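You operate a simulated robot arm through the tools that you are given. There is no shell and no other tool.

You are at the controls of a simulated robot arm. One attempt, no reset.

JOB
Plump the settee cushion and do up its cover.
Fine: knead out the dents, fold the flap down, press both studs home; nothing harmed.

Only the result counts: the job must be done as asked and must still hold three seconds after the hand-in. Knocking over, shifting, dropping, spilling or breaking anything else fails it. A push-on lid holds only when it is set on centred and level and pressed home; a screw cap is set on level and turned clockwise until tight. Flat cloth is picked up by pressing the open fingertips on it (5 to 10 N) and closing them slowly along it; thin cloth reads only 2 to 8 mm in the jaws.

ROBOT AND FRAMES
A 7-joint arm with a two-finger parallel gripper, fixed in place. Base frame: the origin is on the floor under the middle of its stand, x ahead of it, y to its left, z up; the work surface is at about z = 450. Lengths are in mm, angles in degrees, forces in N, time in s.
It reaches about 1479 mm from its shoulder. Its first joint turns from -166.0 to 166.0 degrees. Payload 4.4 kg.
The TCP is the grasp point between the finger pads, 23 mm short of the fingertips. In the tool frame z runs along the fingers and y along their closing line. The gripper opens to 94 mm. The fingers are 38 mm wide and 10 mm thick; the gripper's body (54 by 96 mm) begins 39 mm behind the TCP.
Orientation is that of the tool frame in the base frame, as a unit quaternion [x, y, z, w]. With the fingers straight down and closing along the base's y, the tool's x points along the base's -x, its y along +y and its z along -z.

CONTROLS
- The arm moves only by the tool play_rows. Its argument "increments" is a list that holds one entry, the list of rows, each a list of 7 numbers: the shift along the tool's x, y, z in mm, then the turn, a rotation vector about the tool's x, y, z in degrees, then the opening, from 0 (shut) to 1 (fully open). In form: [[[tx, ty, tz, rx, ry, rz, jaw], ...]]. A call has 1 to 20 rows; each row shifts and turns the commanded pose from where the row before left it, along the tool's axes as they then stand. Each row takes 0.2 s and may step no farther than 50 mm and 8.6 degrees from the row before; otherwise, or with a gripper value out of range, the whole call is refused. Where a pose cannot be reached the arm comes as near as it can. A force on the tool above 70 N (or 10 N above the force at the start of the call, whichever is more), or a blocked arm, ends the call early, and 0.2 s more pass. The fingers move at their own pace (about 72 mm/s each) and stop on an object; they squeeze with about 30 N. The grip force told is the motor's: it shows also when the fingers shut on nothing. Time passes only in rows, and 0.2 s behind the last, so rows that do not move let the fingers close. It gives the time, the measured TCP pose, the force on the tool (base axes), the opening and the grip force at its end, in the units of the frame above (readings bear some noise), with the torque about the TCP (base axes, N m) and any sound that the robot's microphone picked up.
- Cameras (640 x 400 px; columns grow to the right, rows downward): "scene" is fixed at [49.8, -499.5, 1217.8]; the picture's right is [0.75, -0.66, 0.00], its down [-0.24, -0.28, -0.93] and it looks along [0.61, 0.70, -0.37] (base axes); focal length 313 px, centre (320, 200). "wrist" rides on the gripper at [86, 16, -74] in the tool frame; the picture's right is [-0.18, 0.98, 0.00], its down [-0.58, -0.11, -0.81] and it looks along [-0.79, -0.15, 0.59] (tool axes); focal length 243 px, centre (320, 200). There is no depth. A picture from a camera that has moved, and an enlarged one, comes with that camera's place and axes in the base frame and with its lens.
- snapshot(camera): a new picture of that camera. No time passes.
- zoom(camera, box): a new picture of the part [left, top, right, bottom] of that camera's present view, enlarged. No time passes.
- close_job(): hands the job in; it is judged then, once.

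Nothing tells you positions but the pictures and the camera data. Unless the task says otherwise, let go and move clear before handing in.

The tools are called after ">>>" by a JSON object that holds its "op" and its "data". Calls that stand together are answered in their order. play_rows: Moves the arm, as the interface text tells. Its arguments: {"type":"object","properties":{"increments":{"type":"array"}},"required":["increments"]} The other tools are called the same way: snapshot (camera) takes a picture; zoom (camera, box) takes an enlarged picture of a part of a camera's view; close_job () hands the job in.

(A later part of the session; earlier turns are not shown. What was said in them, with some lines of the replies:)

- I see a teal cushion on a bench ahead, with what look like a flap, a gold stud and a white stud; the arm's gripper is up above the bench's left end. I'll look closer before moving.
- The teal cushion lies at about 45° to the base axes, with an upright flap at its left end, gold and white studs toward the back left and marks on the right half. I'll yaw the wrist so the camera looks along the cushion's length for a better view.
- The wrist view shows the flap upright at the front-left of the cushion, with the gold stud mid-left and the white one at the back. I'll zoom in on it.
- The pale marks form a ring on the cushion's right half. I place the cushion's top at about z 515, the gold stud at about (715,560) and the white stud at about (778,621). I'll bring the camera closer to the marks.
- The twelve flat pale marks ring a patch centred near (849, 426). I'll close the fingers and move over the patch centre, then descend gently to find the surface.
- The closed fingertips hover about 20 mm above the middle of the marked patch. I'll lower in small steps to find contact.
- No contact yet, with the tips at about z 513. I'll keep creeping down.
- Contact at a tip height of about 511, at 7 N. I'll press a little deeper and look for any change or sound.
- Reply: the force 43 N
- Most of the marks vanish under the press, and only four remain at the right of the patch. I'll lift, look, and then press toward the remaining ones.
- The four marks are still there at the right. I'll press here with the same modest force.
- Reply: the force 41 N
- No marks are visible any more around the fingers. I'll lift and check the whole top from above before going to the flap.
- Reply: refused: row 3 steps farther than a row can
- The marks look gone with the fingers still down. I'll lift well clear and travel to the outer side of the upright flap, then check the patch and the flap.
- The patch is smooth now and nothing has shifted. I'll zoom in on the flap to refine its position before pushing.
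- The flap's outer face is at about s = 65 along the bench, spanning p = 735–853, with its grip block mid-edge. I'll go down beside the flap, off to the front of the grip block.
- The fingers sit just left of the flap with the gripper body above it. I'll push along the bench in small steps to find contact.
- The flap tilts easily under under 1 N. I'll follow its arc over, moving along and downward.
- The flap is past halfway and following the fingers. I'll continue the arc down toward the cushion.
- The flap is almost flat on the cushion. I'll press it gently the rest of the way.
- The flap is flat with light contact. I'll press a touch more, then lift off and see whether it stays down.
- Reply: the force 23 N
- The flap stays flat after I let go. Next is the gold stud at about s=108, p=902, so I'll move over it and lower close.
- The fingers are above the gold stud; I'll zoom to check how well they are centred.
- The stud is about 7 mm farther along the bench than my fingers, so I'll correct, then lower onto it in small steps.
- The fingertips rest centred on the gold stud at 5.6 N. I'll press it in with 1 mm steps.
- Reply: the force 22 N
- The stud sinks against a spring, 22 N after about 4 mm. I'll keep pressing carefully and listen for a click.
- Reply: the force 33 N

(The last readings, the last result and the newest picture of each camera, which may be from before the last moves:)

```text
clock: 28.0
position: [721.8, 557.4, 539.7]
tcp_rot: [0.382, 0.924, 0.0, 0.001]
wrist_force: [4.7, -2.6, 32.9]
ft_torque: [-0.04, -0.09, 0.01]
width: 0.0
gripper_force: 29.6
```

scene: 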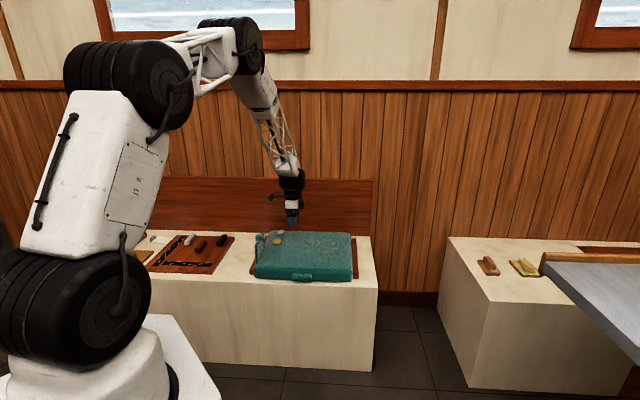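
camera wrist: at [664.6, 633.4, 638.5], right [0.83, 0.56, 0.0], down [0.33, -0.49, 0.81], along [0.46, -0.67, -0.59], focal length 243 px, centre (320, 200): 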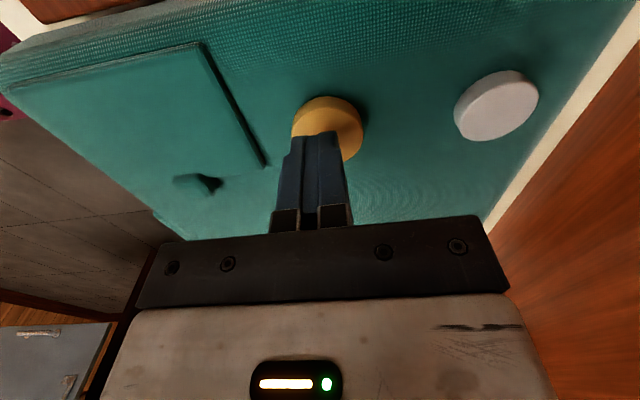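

>>> {"op": "play_rows", "data": {"increments": [[[0, 0, 1, 0, 0, 0, 0], [0, 0, 0, 0, 0, 0, 0]]]}}

>>> {"op": "zoom", "data": {"camera": "scene", "box": [260, 225, 300, 250]}}

```text
clock: 28.6
position: [722.6, 557.5, 539.2]
tcp_rot: [0.383, 0.924, 0.0, 0.0]
wrist_force: [9.6, -4.1, 38.7]
ft_torque: [-0.09, -0.19, 0.01]
width: 0.0
gripper_force: 30.2
```

```text
16.00 times, centred on (280, 238) of scene
camera zoom: at [49.8, -499.5, 1217.8], right [0.75, -0.66, 0.0], down [-0.24, -0.28, -0.93], along [0.61, 0.7, -0.37], focal length 5004 px, centre (960, -400)
```

zoom: 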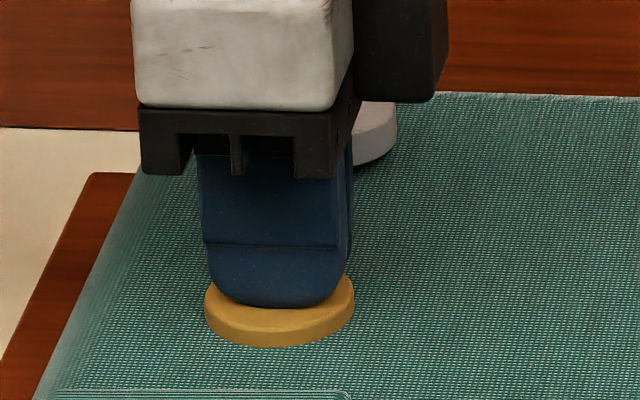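

>>> {"op": "play_rows", "data": {"increments": [[[0, 0, 1, 0, 0, 0, 0], [0, 0, 0, 0, 0, 0, 0], [0, 0, 0, 0, 0, 0, 0]]]}}

>>> {"op": "zoom", "data": {"camera": "scene", "box": [260, 225, 300, 250]}}

```text
clock: 29.4
position: [722.6, 557.2, 537.3]
tcp_rot: [0.383, 0.924, 0.001, 0.0]
wrist_force: [18.0, 3.7, 42.7]
ft_torque: [0.09, -0.39, 0.04]
width: 0.0
gripper_force: 29.9
```

```text
16.00 times, centred on (280, 238) of scene
camera zoom: at [49.8, -499.5, 1217.8], right [0.75, -0.66, 0.0], down [-0.24, -0.28, -0.93], along [0.61, 0.7, -0.37], focal length 5004 px, centre (960, -400)
```

zoom: 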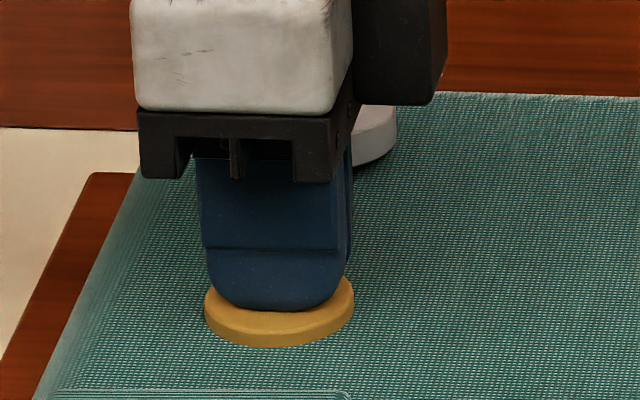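

The stud is moving down steadily at 43 N without a click so far. I'll press one more step, staying below the limit.

>>> {"op": "play_rows", "data": {"increments": [[[0, 0, 1, 0, 0, 0, 0], [0, 0, 0, 0, 0, 0, 0], [0, 0, 0, 0, 0, 0, 0]]]}}

>>> {"op": "zoom", "data": {"camera": "scene", "box": [260, 225, 300, 250]}}

```text
clock: 30.2
position: [721.5, 558.1, 536.2]
tcp_rot: [0.382, 0.924, 0.001, 0.0]
wrist_force: [17.5, 6.7, 49.8]
ft_torque: [0.13, -0.42, -0.01]
width: 0.2
gripper_force: 29.9
```

```text
16.00 times, centred on (280, 238) of scene
camera zoom: at [49.8, -499.5, 1217.8], right [0.75, -0.66, 0.0], down [-0.24, -0.28, -0.93], along [0.61, 0.7, -0.37], focal length 5004 px, centre (960, -400)
```

zoom: 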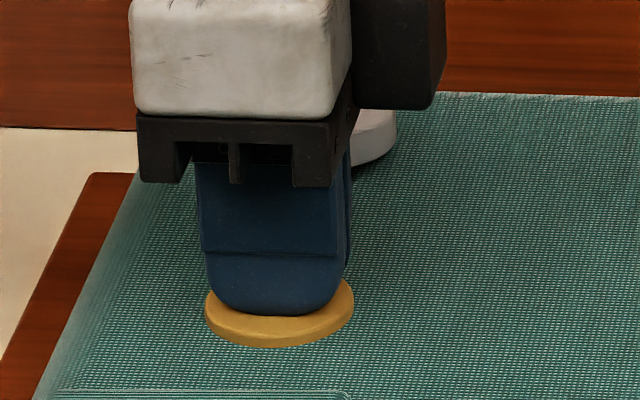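

>>> {"op": "play_rows", "data": {"increments": [[[-0.7, -0.7, 0.8, 0, 0, 0, 0], [0, 0, 0, 0, 0, 0, 0], [0, 0, 0, 0, 0, 0, 0]]]}}

>>> {"op": "zoom", "data": {"camera": "scene", "box": [260, 225, 300, 250]}}

```text
clock: 31.0
position: [721.2, 557.5, 535.3]
tcp_rot: [0.383, 0.924, 0.001, 0.001]
wrist_force: [2.3, 27.1, 53.4]
ft_torque: [0.62, -0.02, 0.0]
width: 0.0
gripper_force: 29.8
```

```text
16.00 times, centred on (280, 238) of scene
camera zoom: at [49.8, -499.5, 1217.8], right [0.75, -0.66, 0.0], down [-0.24, -0.28, -0.93], along [0.61, 0.7, -0.37], focal length 5004 px, centre (960, -400)
```

zoom: 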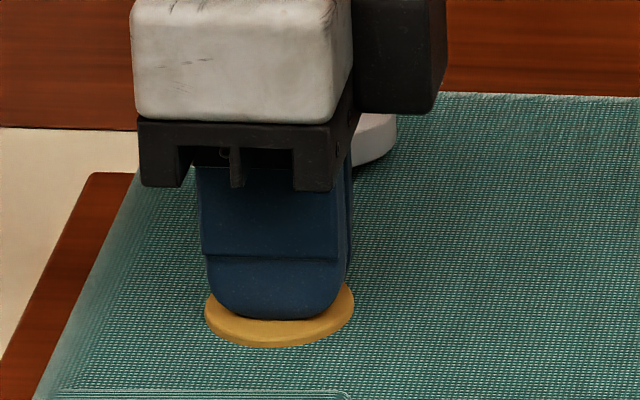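

The stud is still sinking, and my sideways tweak added side load. I'll undo it and press a bit more.

>>> {"op": "play_rows", "data": {"increments": [[[0.9, 0.9, 0, 0, 0, 0, 0], [0, 0, 0.8, 0, 0, 0, 0], [0, 0, 0, 0, 0, 0, 0]]]}}

>>> {"op": "zoom", "data": {"camera": "scene", "box": [260, 225, 300, 250]}}

```text
clock: 31.8
position: [719.9, 556.1, 534.8]
tcp_rot: [0.382, 0.924, 0.0, 0.0]
wrist_force: [-5.6, 1.5, 59.9]
ft_torque: [-0.01, 0.1, -0.03]
width: 0.0
gripper_force: 30.2
```

```text
16.00 times, centred on (280, 238) of scene
camera zoom: at [49.8, -499.5, 1217.8], right [0.75, -0.66, 0.0], down [-0.24, -0.28, -0.93], along [0.61, 0.7, -0.37], focal length 5004 px, centre (960, -400)
```

zoom: 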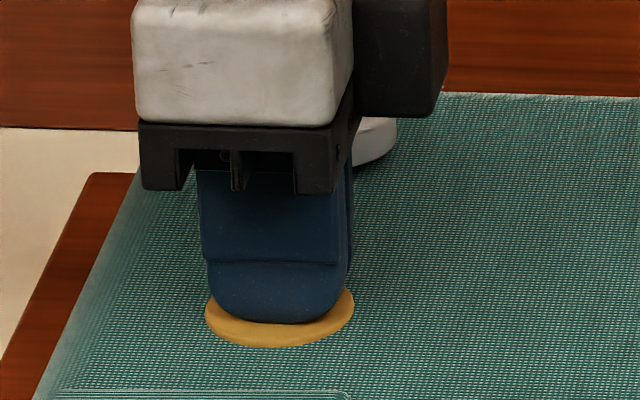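

The stud is nearly flush at 60 N. I'll release it to see whether it stays down.

>>> {"op": "play_rows", "data": {"increments": [[[0, 0, -4, 0, 0, 0, 0], [0, 0, -6, 0, 0, 0, 0], [0, 0, -20, 0, 0, 0, 0], [0, 0, 0, 0, 0, 0, 0]]]}}

>>> {"op": "zoom", "data": {"camera": "scene", "box": [260, 225, 300, 250]}}

>>> {"op": "zoom", "data": {"camera": "wrist", "box": [220, 60, 560, 220]}}

```text
clock: 32.8
position: [721.6, 556.0, 563.4]
tcp_rot: [0.383, 0.924, -0.001, -0.001]
wrist_force: [1.0, -0.4, 0.2]
ft_torque: [0.01, 0.01, -0.02]
width: 0.0
gripper_force: 30.0
```

```text
16.00 times, centred on (280, 238) of scene
camera zoom: at [49.8, -499.5, 1217.8], right [0.75, -0.66, 0.0], down [-0.24, -0.28, -0.93], along [0.61, 0.7, -0.37], focal length 5004 px, centre (960, -400)
```

zoom: 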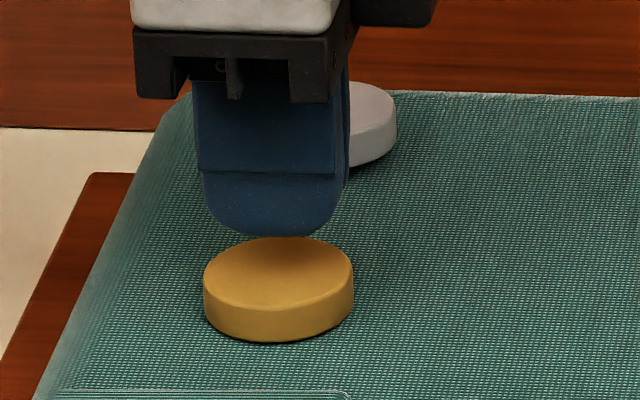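

```text
1.88 times, centred on (390, 140) of wrist
camera zoom: at [670.4, 629.4, 636.7], right [0.83, 0.56, 0.0], down [0.34, -0.49, 0.81], along [0.45, -0.67, -0.59], focal length 457 px, centre (188, 313)
```

zoom: 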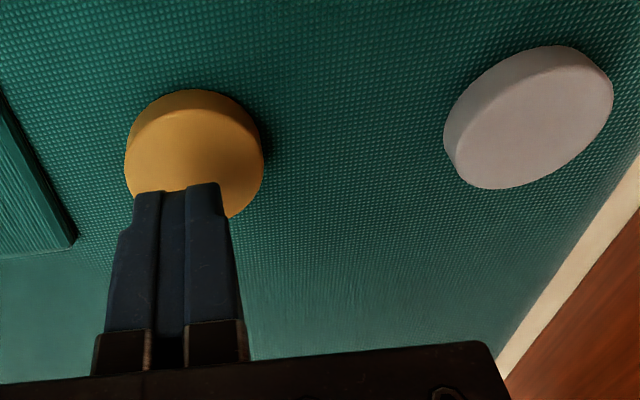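

The stud sprang back up fully, so it needs to go deeper or to catch at the bottom. I'll try the white stud, which is about 90 mm further back, to learn how these behave.

>>> {"op": "play_rows", "data": {"increments": [[[-1, 46, 0, 0, 0, 0, 0], [-1, 46, 0, 0, 0, 0, 0], [0, 0, 0, 0, 0, 0, 0]]]}}

>>> {"op": "zoom", "data": {"camera": "scene", "box": [260, 215, 300, 240]}}

>>> {"op": "zoom", "data": {"camera": "wrist", "box": [220, 60, 420, 220]}}

```text
clock: 33.6
position: [787.1, 619.7, 562.9]
tcp_rot: [0.382, 0.924, -0.001, 0.0]
wrist_force: [-0.3, -0.1, -0.7]
ft_torque: [0.0, 0.01, 0.03]
width: 0.2
gripper_force: 30.0
```

```text
16.00 times, centred on (280, 228) of scene
camera zoom: at [49.8, -499.5, 1217.8], right [0.75, -0.66, 0.0], down [-0.24, -0.28, -0.93], along [0.61, 0.7, -0.37], focal length 5004 px, centre (960, -240)
```

zoom: 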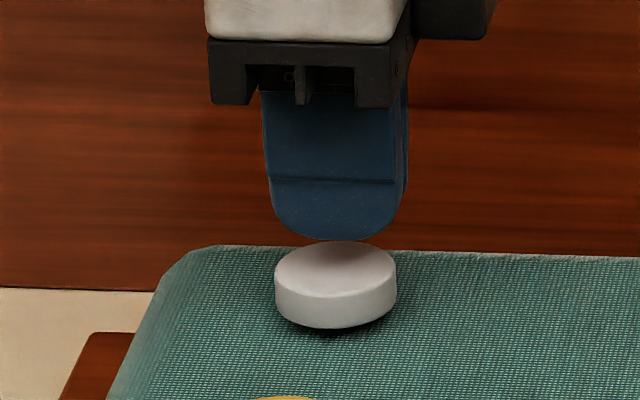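

```text
2.50 times, centred on (320, 140) of wrist
camera zoom: at [736.1, 693.7, 638.4], right [0.83, 0.56, 0.0], down [0.33, -0.49, 0.81], along [0.46, -0.67, -0.59], focal length 606 px, centre (320, 350)
```

zoom: 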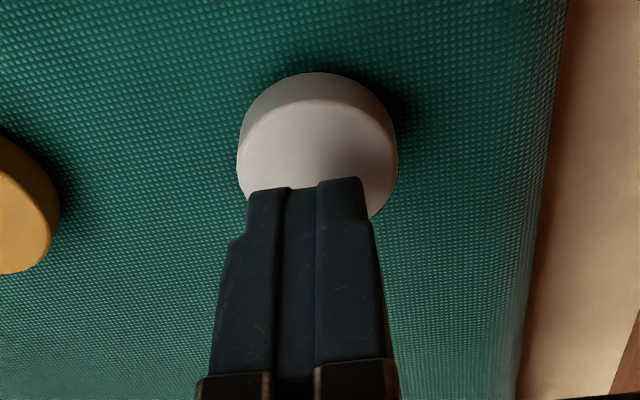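

The fingers are well centred over the white stud. I'll lower onto it and press in steps.

>>> {"op": "play_rows", "data": {"increments": [[[0, 2, 10, 0, 0, 0, 0], [0, 0, 6, 0, 0, 0, 0], [0, 0, 2, 0, 0, 0, 0], [0, 0, 2, 0, 0, 0, 0], [0, 0, 0, 0, 0, 0, 0]]]}}

```text
clock: 34.8
position: [790.3, 622.6, 543.6]
tcp_rot: [0.382, 0.924, 0.002, 0.0]
wrist_force: [3.0, 2.8, 7.6]
ft_torque: [0.09, -0.03, -0.01]
width: 0.1
gripper_force: 30.0
```

>>> {"op": "play_rows", "data": {"increments": [[[0, 0, 1, 0, 0, 0, 0], [0, 0, 1, 0, 0, 0, 0], [0, 0, 1, 0, 0, 0, 0], [0, 0, 0, 0, 0, 0, 0]]]}}

```text
clock: 35.8
position: [789.8, 622.4, 542.3]
tcp_rot: [0.383, 0.924, 0.0, 0.001]
wrist_force: [0.1, 7.2, 19.7]
ft_torque: [0.19, 0.04, 0.0]
width: 0.0
gripper_force: 29.9
```

>>> {"op": "play_rows", "data": {"increments": [[[0, 0, 1, 0, 0, 0, 0], [0, 0, 1, 0, 0, 0, 0], [0, 0, 1, 0, 0, 0, 0], [0, 0, 0, 0, 0, 0, 0]]]}}

```text
clock: 36.8
position: [790.5, 622.6, 539.2]
tcp_rot: [0.383, 0.924, 0.001, 0.0]
wrist_force: [4.2, 5.0, 33.1]
ft_torque: [0.09, -0.02, -0.05]
width: 0.1
gripper_force: 30.0
```

>>> {"op": "play_rows", "data": {"increments": [[[0, 0, 1, 0, 0, 0, 0], [0, 0, 1, 0, 0, 0, 0], [0, 0, 1, 0, 0, 0, 0], [0, 0, 0, 0, 0, 0, 0]]]}}

>>> {"op": "zoom", "data": {"camera": "scene", "box": [260, 215, 300, 240]}}

```text
clock: 37.8
position: [791.1, 623.1, 537.0]
tcp_rot: [0.383, 0.924, 0.0, 0.0]
wrist_force: [1.3, 4.4, 48.5]
ft_torque: [0.16, 0.07, 0.05]
width: 0.0
gripper_force: 29.8
```

```text
16.00 times, centred on (280, 228) of scene
camera zoom: at [49.8, -499.5, 1217.8], right [0.75, -0.66, 0.0], down [-0.24, -0.28, -0.93], along [0.61, 0.7, -0.37], focal length 5004 px, centre (960, -240)
```

zoom: 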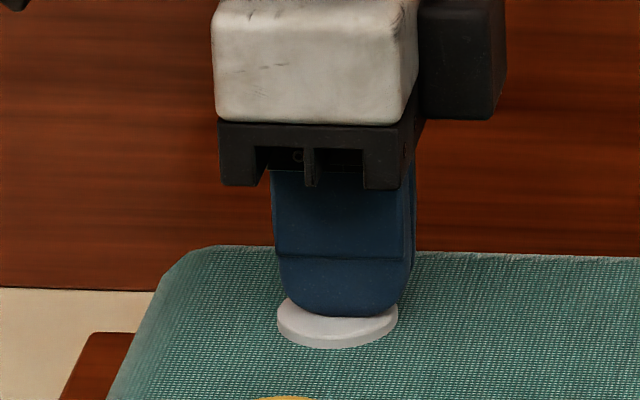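

The white stud behaves the same, at about 5 N per mm with no catch yet. I'll press further with small steps.

>>> {"op": "play_rows", "data": {"increments": [[[0, 0, 1, 0, 0, 0, 0], [0, 0, 1, 0, 0, 0, 0], [0, 0, 0, 0, 0, 0, 0]]]}}

>>> {"op": "zoom", "data": {"camera": "scene", "box": [260, 215, 300, 240]}}

```text
clock: 38.6
position: [790.4, 622.6, 533.3]
tcp_rot: [0.383, 0.924, 0.0, 0.0]
wrist_force: [-12.2, 0.6, 60.8]
ft_torque: [0.07, 0.37, 0.01]
width: 0.3
gripper_force: 30.0
```

```text
16.00 times, centred on (280, 228) of scene
camera zoom: at [49.8, -499.5, 1217.8], right [0.75, -0.66, 0.0], down [-0.24, -0.28, -0.93], along [0.61, 0.7, -0.37], focal length 5004 px, centre (960, -240)
```

zoom: 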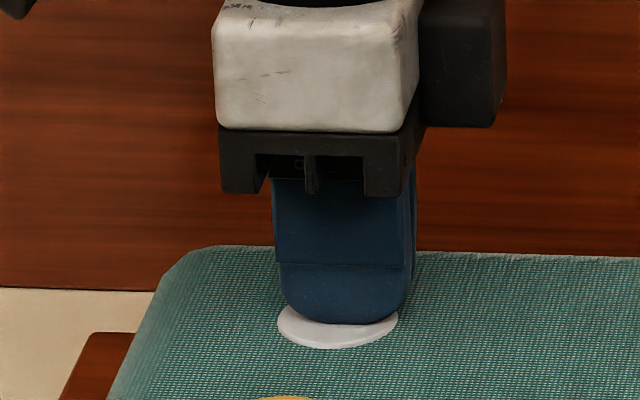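

>>> {"op": "play_rows", "data": {"increments": [[[0, 0, 0.8, 0, 0, 0, 0], [0, 0, 0, 0, 0, 0, 0]]]}}

>>> {"op": "zoom", "data": {"camera": "scene", "box": [260, 215, 300, 240]}}

```text
clock: 39.2
position: [790.6, 623.1, 535.2]
tcp_rot: [0.382, 0.924, 0.001, 0.0]
wrist_force: [-14.2, 6.3, 65.0]
ft_torque: [0.22, 0.48, 0.01]
width: 0.1
gripper_force: 30.5
```

```text
16.00 times, centred on (280, 228) of scene
camera zoom: at [49.8, -499.5, 1217.8], right [0.75, -0.66, 0.0], down [-0.24, -0.28, -0.93], along [0.61, 0.7, -0.37], focal length 5004 px, centre (960, -240)
```

zoom: 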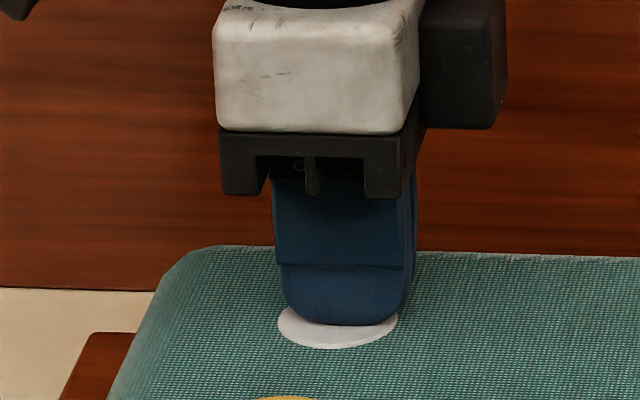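

The rim of the white stud is almost gone at 65 N. I'll relieve the side load and press slightly further to reach the bottom.

>>> {"op": "play_rows", "data": {"increments": [[[0.6, -0.3, 0, 0, 0, 0, 0], [0, 0, 0.6, 0, 0, 0, 0], [0, 0, 0, 0, 0, 0, 0]]]}}

>>> {"op": "zoom", "data": {"camera": "scene", "box": [260, 215, 300, 240]}}

```text
clock: 40.0
position: [789.1, 622.1, 533.2]
tcp_rot: [0.383, 0.924, 0.002, 0.0]
wrist_force: [12.7, 0.9, 63.7]
ft_torque: [0.1, -0.12, -0.01]
width: 0.0
gripper_force: 30.1
```

```text
16.00 times, centred on (280, 228) of scene
camera zoom: at [49.8, -499.5, 1217.8], right [0.75, -0.66, 0.0], down [-0.24, -0.28, -0.93], along [0.61, 0.7, -0.37], focal length 5004 px, centre (960, -240)
```

zoom: 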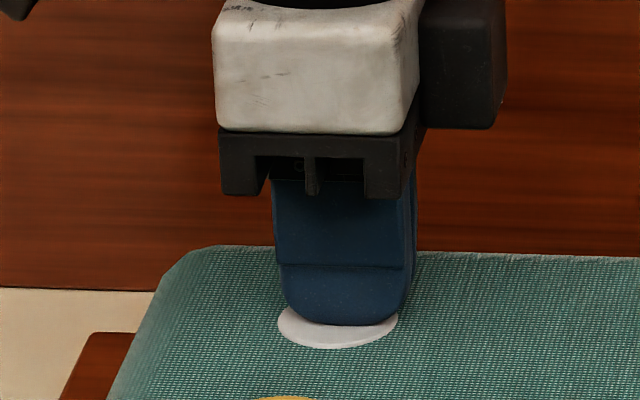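

>>> {"op": "play_rows", "data": {"increments": [[[-0.3, 0.2, 0.8, 0, 0, 0, 0], [0, 0, 0, 0, 0, 0, 0]]]}}

>>> {"op": "zoom", "data": {"camera": "scene", "box": [260, 215, 300, 240]}}

```text
clock: 40.5
position: [793.4, 625.8, 544.6]
tcp_rot: [0.383, 0.924, 0.006, 0.004]
wrist_force: [-6.8, -8.2, 23.7]
ft_torque: [-0.22, 0.25, -0.02]
width: 0.1
gripper_force: 29.9
stopped in row 2: the force on the tool passed its limit at 76 N (the readings are from after the stop); the commanded pose is now the measured one
```

```text
16.00 times, centred on (280, 228) of scene
camera zoom: at [49.8, -499.5, 1217.8], right [0.75, -0.66, 0.0], down [-0.24, -0.28, -0.93], along [0.61, 0.7, -0.37], focal length 5004 px, centre (960, -240)
```

zoom: 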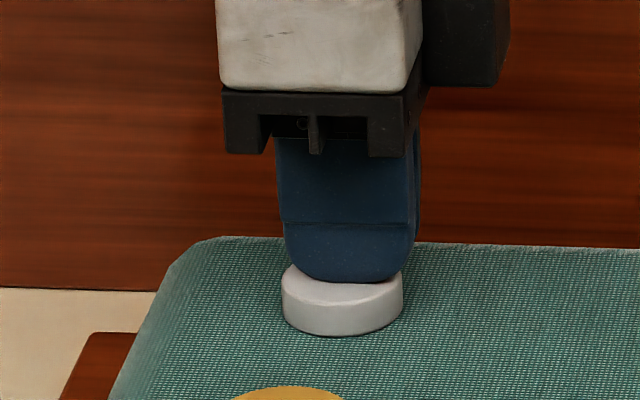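

The force limit tripped at 76 N and the arm sprang up, and the cushion's outline looks slightly displaced. I'll back off gently and look at the state.

>>> {"op": "play_rows", "data": {"increments": [[[0, 0, -10, 0, 0, 0, 0], [0, 0, -20, 0, 0, 0, 0], [0, 0, 0, 0, 0, 0, 0]]]}}

>>> {"op": "zoom", "data": {"camera": "scene", "box": [260, 215, 300, 240]}}

>>> {"op": "zoom", "data": {"camera": "scene", "box": [230, 195, 370, 290]}}

```text
clock: 41.4
position: [788.6, 620.8, 560.8]
tcp_rot: [0.383, 0.924, 0.0, 0.0]
wrist_force: [0.5, 0.5, 1.2]
ft_torque: [-0.01, 0.01, 0.02]
width: 0.0
gripper_force: 30.2
```

```text
16.00 times, centred on (280, 228) of scene
camera zoom: at [49.8, -499.5, 1217.8], right [0.75, -0.66, 0.0], down [-0.24, -0.28, -0.93], along [0.61, 0.7, -0.37], focal length 5004 px, centre (960, -240)
```

zoom: 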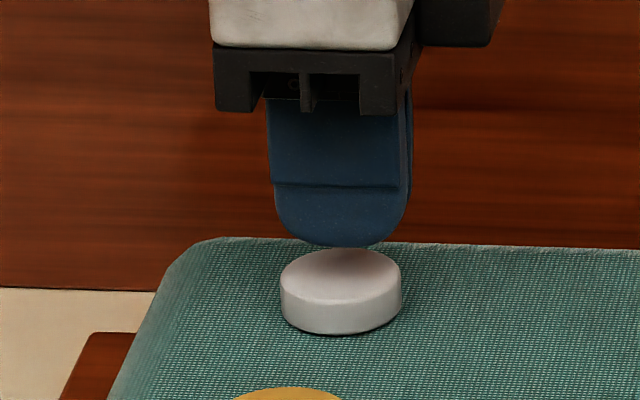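

```text
4.21 times, centred on (300, 242) of scene
camera zoom: at [49.8, -499.5, 1217.8], right [0.75, -0.66, 0.0], down [-0.24, -0.28, -0.93], along [0.61, 0.7, -0.37], focal length 1317 px, centre (404, 21)
```

zoom: 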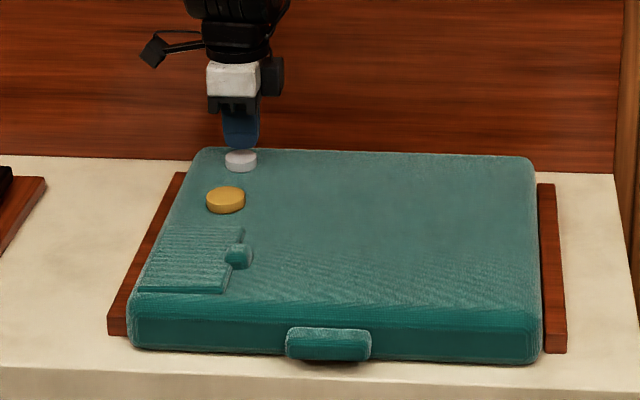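

The white stud now appears to sit lower with no gap below it, and the cushion slid back a few millimetres. I'll move the gripper aside and up to compare the two studs.

>>> {"op": "play_rows", "data": {"increments": [[[0, 0, -40, 0, 0, 0, 0], [40, -15, -20, 0, 0, 0, 0], [45, -20, 0, 0, 0, 0, 0], [45, -20, 0, 0, 0, 0, 0], [0, 0, 0, 0, 0, 0, 0]]]}}

>>> {"op": "zoom", "data": {"camera": "scene", "box": [260, 220, 300, 245]}}

>>> {"op": "zoom", "data": {"camera": "scene", "box": [230, 195, 370, 290]}}

>>> {"op": "snapshot", "data": {"camera": "wrist"}}

```text
clock: 42.5
position: [658.8, 676.2, 622.2]
tcp_rot: [0.382, 0.924, 0.001, 0.0]
wrist_force: [0.2, -0.4, -0.6]
ft_torque: [0.03, 0.0, 0.0]
width: 0.0
gripper_force: 30.6
```

```text
16.00 times, centred on (280, 232) of scene
camera zoom: at [49.8, -499.5, 1217.8], right [0.75, -0.66, 0.0], down [-0.24, -0.28, -0.93], along [0.61, 0.7, -0.37], focal length 5004 px, centre (960, -320)
```

zoom: 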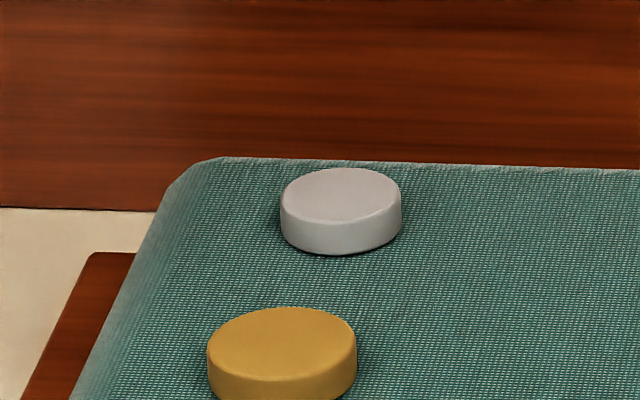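

```text
4.21 times, centred on (300, 242) of scene
camera zoom: at [49.8, -499.5, 1217.8], right [0.75, -0.66, 0.0], down [-0.24, -0.28, -0.93], along [0.61, 0.7, -0.37], focal length 1317 px, centre (404, 21)
```

zoom: 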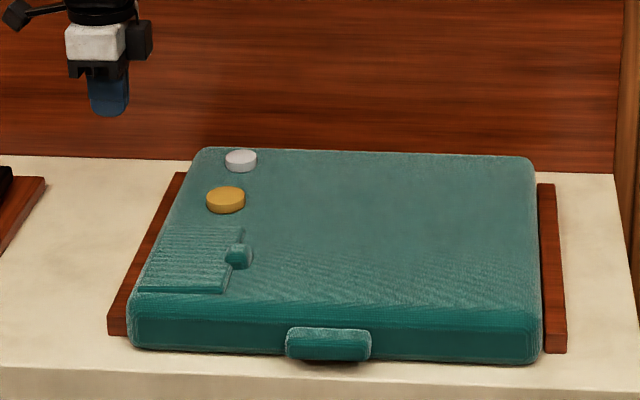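

```text
taken
camera wrist: at [607.3, 748.9, 697.3], right [0.83, 0.56, 0.0], down [0.33, -0.49, 0.81], along [0.46, -0.66, -0.59], focal length 243 px, centre (320, 200)
```

wrist: 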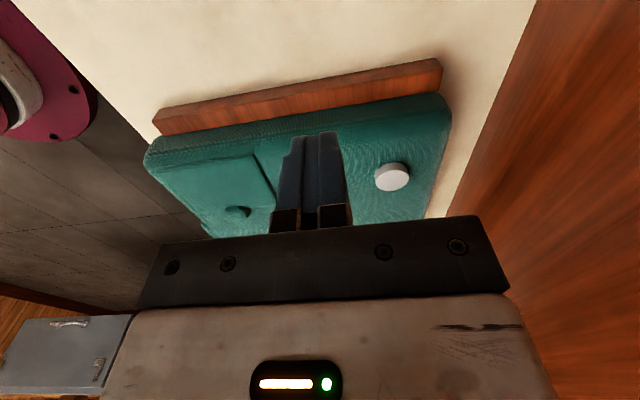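

>>> {"op": "zoom", "data": {"camera": "scene", "box": [270, 228, 290, 238]}}

>>> {"op": "zoom", "data": {"camera": "scene", "box": [267, 236, 287, 248]}}

>>> {"op": "zoom", "data": {"camera": "wrist", "box": [340, 130, 440, 210]}}

```text
16.00 times, centred on (280, 233) of scene
camera zoom: at [49.8, -499.5, 1217.8], right [0.75, -0.66, 0.0], down [-0.24, -0.28, -0.93], along [0.61, 0.7, -0.37], focal length 5004 px, centre (960, -328)
```

zoom: 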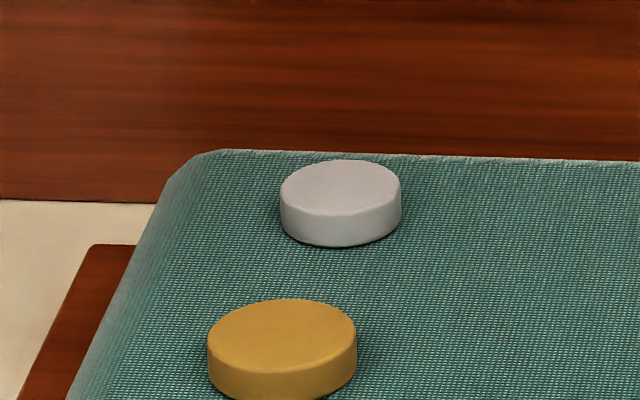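

```text
16.00 times, centred on (277, 242) of scene
camera zoom: at [49.8, -499.5, 1217.8], right [0.75, -0.66, 0.0], down [-0.24, -0.28, -0.93], along [0.61, 0.7, -0.37], focal length 5004 px, centre (1008, -472)
```

zoom: 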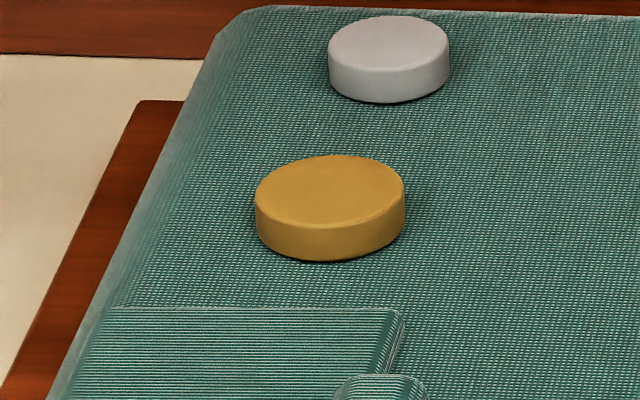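

```text
5.00 times, centred on (390, 170) of wrist
camera zoom: at [607.3, 748.9, 697.3], right [0.83, 0.56, 0.0], down [0.33, -0.49, 0.81], along [0.46, -0.66, -0.59], focal length 1213 px, centre (-30, 350)
```

zoom: 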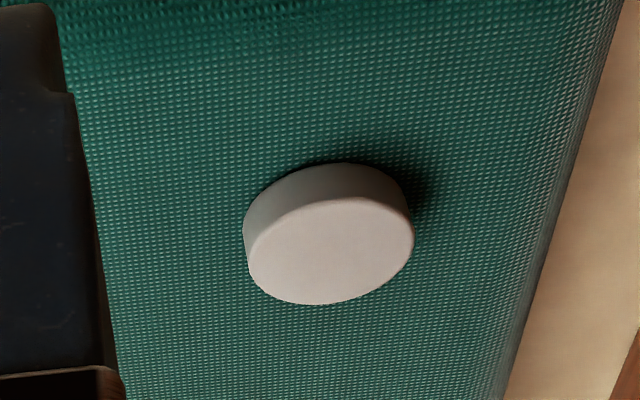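

>>> {"op": "zoom", "data": {"camera": "scene", "box": [230, 205, 310, 265]}}

>>> {"op": "zoom", "data": {"camera": "scene", "box": [285, 225, 360, 290]}}

>>> {"op": "zoom", "data": {"camera": "scene", "box": [230, 210, 390, 310]}}

```text
6.67 times, centred on (270, 235) of scene
camera zoom: at [49.8, -499.5, 1217.8], right [0.75, -0.66, 0.0], down [-0.24, -0.28, -0.93], along [0.61, 0.7, -0.37], focal length 2085 px, centre (653, -33)
```

zoom: 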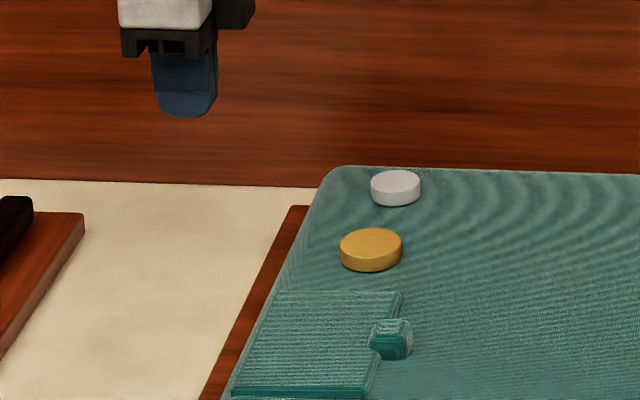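

```text
6.15 times, centred on (322, 258) of scene
camera zoom: at [49.8, -499.5, 1217.8], right [0.75, -0.66, 0.0], down [-0.24, -0.28, -0.93], along [0.61, 0.7, -0.37], focal length 1924 px, centre (305, -154)
```

zoom: 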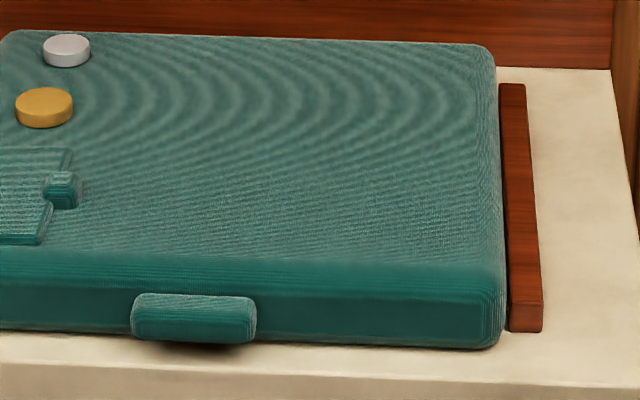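

```text
4.00 times, centred on (310, 260) of scene
camera zoom: at [49.8, -499.5, 1217.8], right [0.75, -0.66, 0.0], down [-0.24, -0.28, -0.93], along [0.61, 0.7, -0.37], focal length 1251 px, centre (360, -40)
```

zoom: 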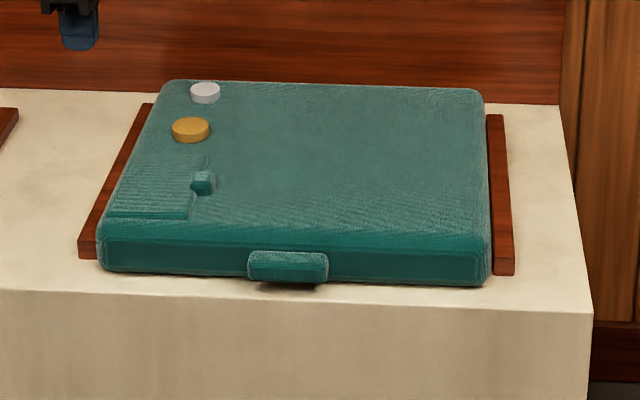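

The cushion slid back about 6 mm when the limit tripped. Both studs now sit roughly 5 mm lower than at the start, with no gap beneath. I'll go back over the gold stud at the same viewing pose as before to confirm.

>>> {"op": "play_rows", "data": {"increments": [[[-41, -12, 0, 0, 0, 0, 0], [-41, -12, 0, 0, 0, 0, 0], [-41, -12, 0, 0, 0, 0, 0], [0, 0, 29, 0, 0, 0, 0], [0, 0, 29, 0, 0, 0, 0], [0, 0, 0, 0, 0, 0, 0]]]}}

>>> {"op": "zoom", "data": {"camera": "wrist", "box": [260, 80, 400, 180]}}

>>> {"op": "snapshot", "data": {"camera": "wrist"}}

>>> {"op": "zoom", "data": {"camera": "scene", "box": [260, 220, 300, 245]}}

```text
clock: 44.0
position: [719.8, 562.9, 564.4]
tcp_rot: [0.383, 0.924, 0.0, 0.001]
wrist_force: [0.2, 0.0, 0.3]
ft_torque: [0.04, 0.0, -0.05]
width: 0.0
gripper_force: 30.1
```

```text
4.00 times, centred on (330, 130) of wrist
camera zoom: at [667.9, 636.1, 638.4], right [0.83, 0.56, 0.0], down [0.33, -0.49, 0.81], along [0.46, -0.66, -0.59], focal length 970 px, centre (280, 480)
```

zoom: 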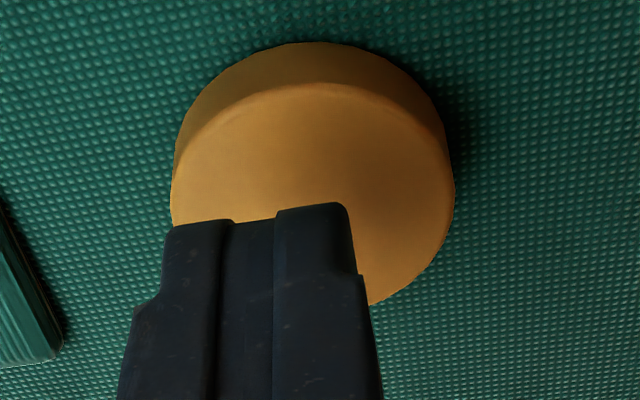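

```text
taken
camera wrist: at [667.9, 636.1, 638.4], right [0.83, 0.56, 0.0], down [0.33, -0.49, 0.81], along [0.46, -0.66, -0.59], focal length 243 px, centre (320, 200)
```

wrist: 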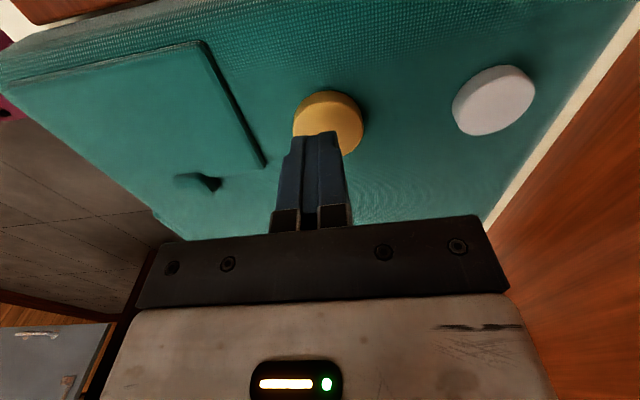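

```text
16.00 times, centred on (280, 232) of scene
camera zoom: at [49.8, -499.5, 1217.8], right [0.75, -0.66, 0.0], down [-0.24, -0.28, -0.93], along [0.61, 0.7, -0.37], focal length 5004 px, centre (960, -320)
```

zoom: 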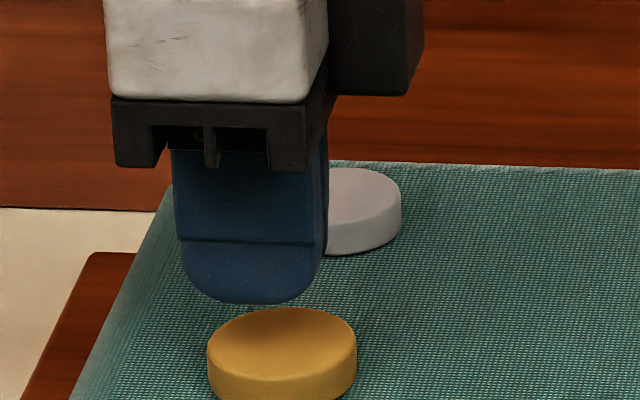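

At this same pose the gold stud is clearly about 5 mm lower than before and seated on the cover. I'll check the white one from its earlier viewing pose too.

>>> {"op": "play_rows", "data": {"increments": [[[-3.7, 47, 0, 0, 0, 0, 0], [-3.7, 47, 1, 0, 0, 0, 0], [0, 0, 0, 0, 0, 0, 0]]]}}

>>> {"op": "zoom", "data": {"camera": "wrist", "box": [220, 60, 420, 220]}}

>>> {"op": "zoom", "data": {"camera": "scene", "box": [260, 215, 300, 240]}}

```text
clock: 44.8
position: [792.2, 624.6, 561.1]
tcp_rot: [0.383, 0.924, 0.001, 0.0]
wrist_force: [-0.6, -1.1, -0.4]
ft_torque: [0.02, 0.03, 0.0]
width: 0.2
gripper_force: 30.0
```

```text
2.50 times, centred on (320, 140) of wrist
camera zoom: at [741.5, 697.2, 635.9], right [0.83, 0.56, 0.0], down [0.33, -0.49, 0.81], along [0.46, -0.66, -0.59], focal length 606 px, centre (320, 350)
```

zoom: 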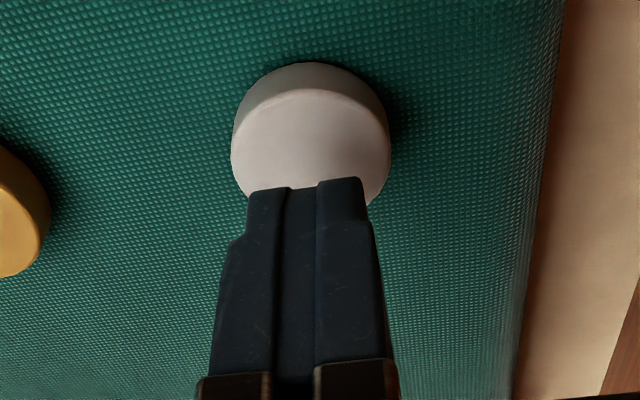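

```text
16.00 times, centred on (280, 228) of scene
camera zoom: at [49.8, -499.5, 1217.8], right [0.75, -0.66, 0.0], down [-0.24, -0.28, -0.93], along [0.61, 0.7, -0.37], focal length 5004 px, centre (960, -240)
```

zoom: 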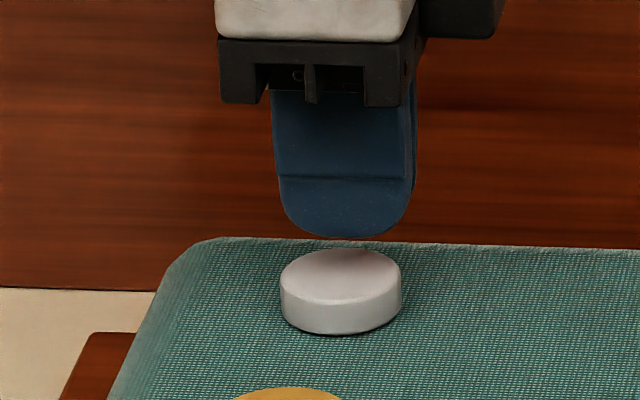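

Both studs are seated and holding, and the flap is down. I'll rise and retreat clear, then take a last look over everything.

>>> {"op": "play_rows", "data": {"increments": [[[0, 0, -40, 0, 0, 0, 0], [0, 0, -45, 0, 0, 0, 0], [0, 0, -45, 0, 0, 0, 0], [30, 0, -35, 0, 0, 0, 0], [35, -15, -30, 0, 0, 0, 0], [35, -15, -30, 0, 0, 0, 0], [35, -15, -20, 0, 0, 0, 0], [40, -15, -10, 0, 0, 0, 0], [40, -15, 0, 0, 0, 0, 0], [40, -15, 0, 0, 0, 0, 0], [0, 0, 0, 0, 0, 0, 0]]]}}

>>> {"op": "snapshot", "data": {"camera": "scene"}}

>>> {"op": "zoom", "data": {"camera": "scene", "box": [230, 210, 390, 310]}}

>>> {"op": "zoom", "data": {"camera": "wrist", "box": [240, 20, 480, 220]}}

>>> {"op": "zoom", "data": {"camera": "scene", "box": [110, 200, 270, 300]}}

```text
clock: 47.1
position: [547.9, 740.4, 817.5]
tcp_rot: [0.383, 0.924, 0.0, 0.0]
wrist_force: [-0.1, -1.1, 0.1]
ft_torque: [0.0, -0.01, 0.01]
width: 0.1
gripper_force: 29.8
```

```text
taken
```

scene: 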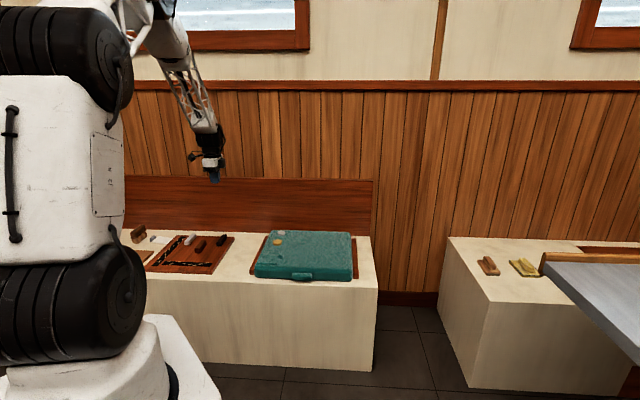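

```text
4.00 times, centred on (310, 260) of scene
camera zoom: at [49.8, -499.5, 1217.8], right [0.75, -0.66, 0.0], down [-0.24, -0.28, -0.93], along [0.61, 0.7, -0.37], focal length 1251 px, centre (360, -40)
```

zoom: 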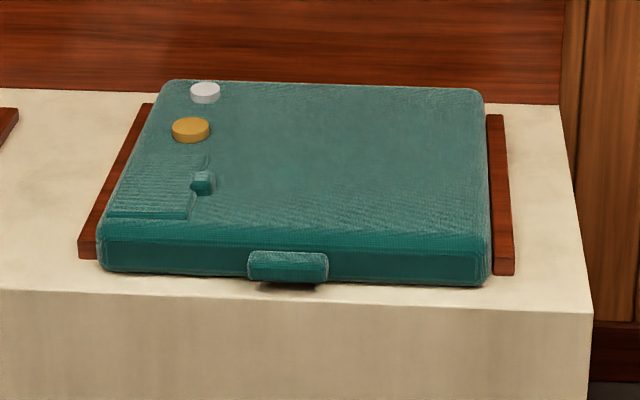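

```text
2.00 times, centred on (360, 120) of wrist
camera zoom: at [496.7, 813.0, 892.0], right [0.83, 0.56, 0.0], down [0.33, -0.49, 0.81], along [0.46, -0.66, -0.59], focal length 485 px, centre (240, 360)
```

zoom: 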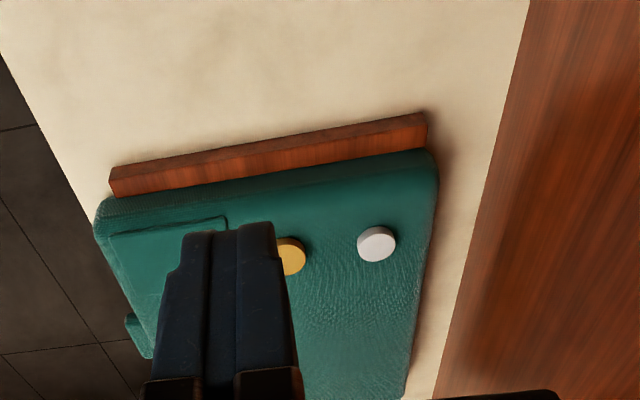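

```text
4.00 times, centred on (190, 250) of scene
camera zoom: at [49.8, -499.5, 1217.8], right [0.75, -0.66, 0.0], down [-0.24, -0.28, -0.93], along [0.61, 0.7, -0.37], focal length 1251 px, centre (840, 0)
```

zoom: 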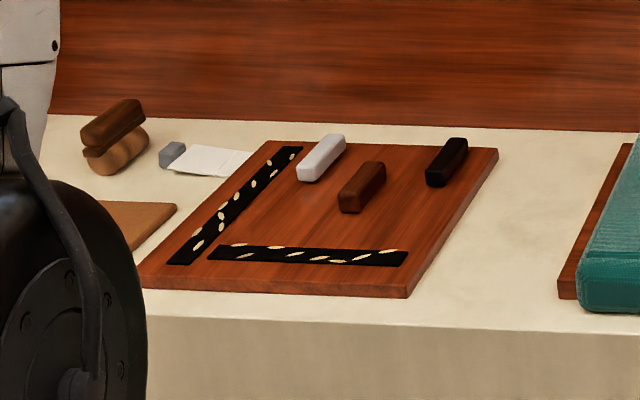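

The marks are gone, the flap lies flat and both studs are seated. The other things on the bench look unmoved, and the arm is clear. The cushion itself did slide about 6 mm back when I overpressed the white stud. I'm handing the job in.

>>> {"op": "close_job", "data": {}}

```text
The job is handed in.
```

The cushion looks plumped and its cover done up, and I've handed the job in. The hand-in gave no verdict, so this rests on the pictures and force readings.

- **Dents:** I pressed the marked patch in two places at about 36 N. All twelve pale marks are gone and stayed gone.
- **Flap:** it is folded flat, pressed down, and stayed down after I let go.
- **Studs:** both now sit about 5 mm lower than at the start, resting on the cover with no gap. They held with nothing pressing on them. I heard no click from either, so "home" is judged from their height in the pictures.

While pressing the white stud I went too far. The force limit tripped at 76 N, the arm sprang up, and the cushion slid about 6 mm towards the backrest. I left it there, because the gap behind looked too narrow for the fingers.

I saw no damage, and everything else in view looks unmoved. The arm is clear of the bench.
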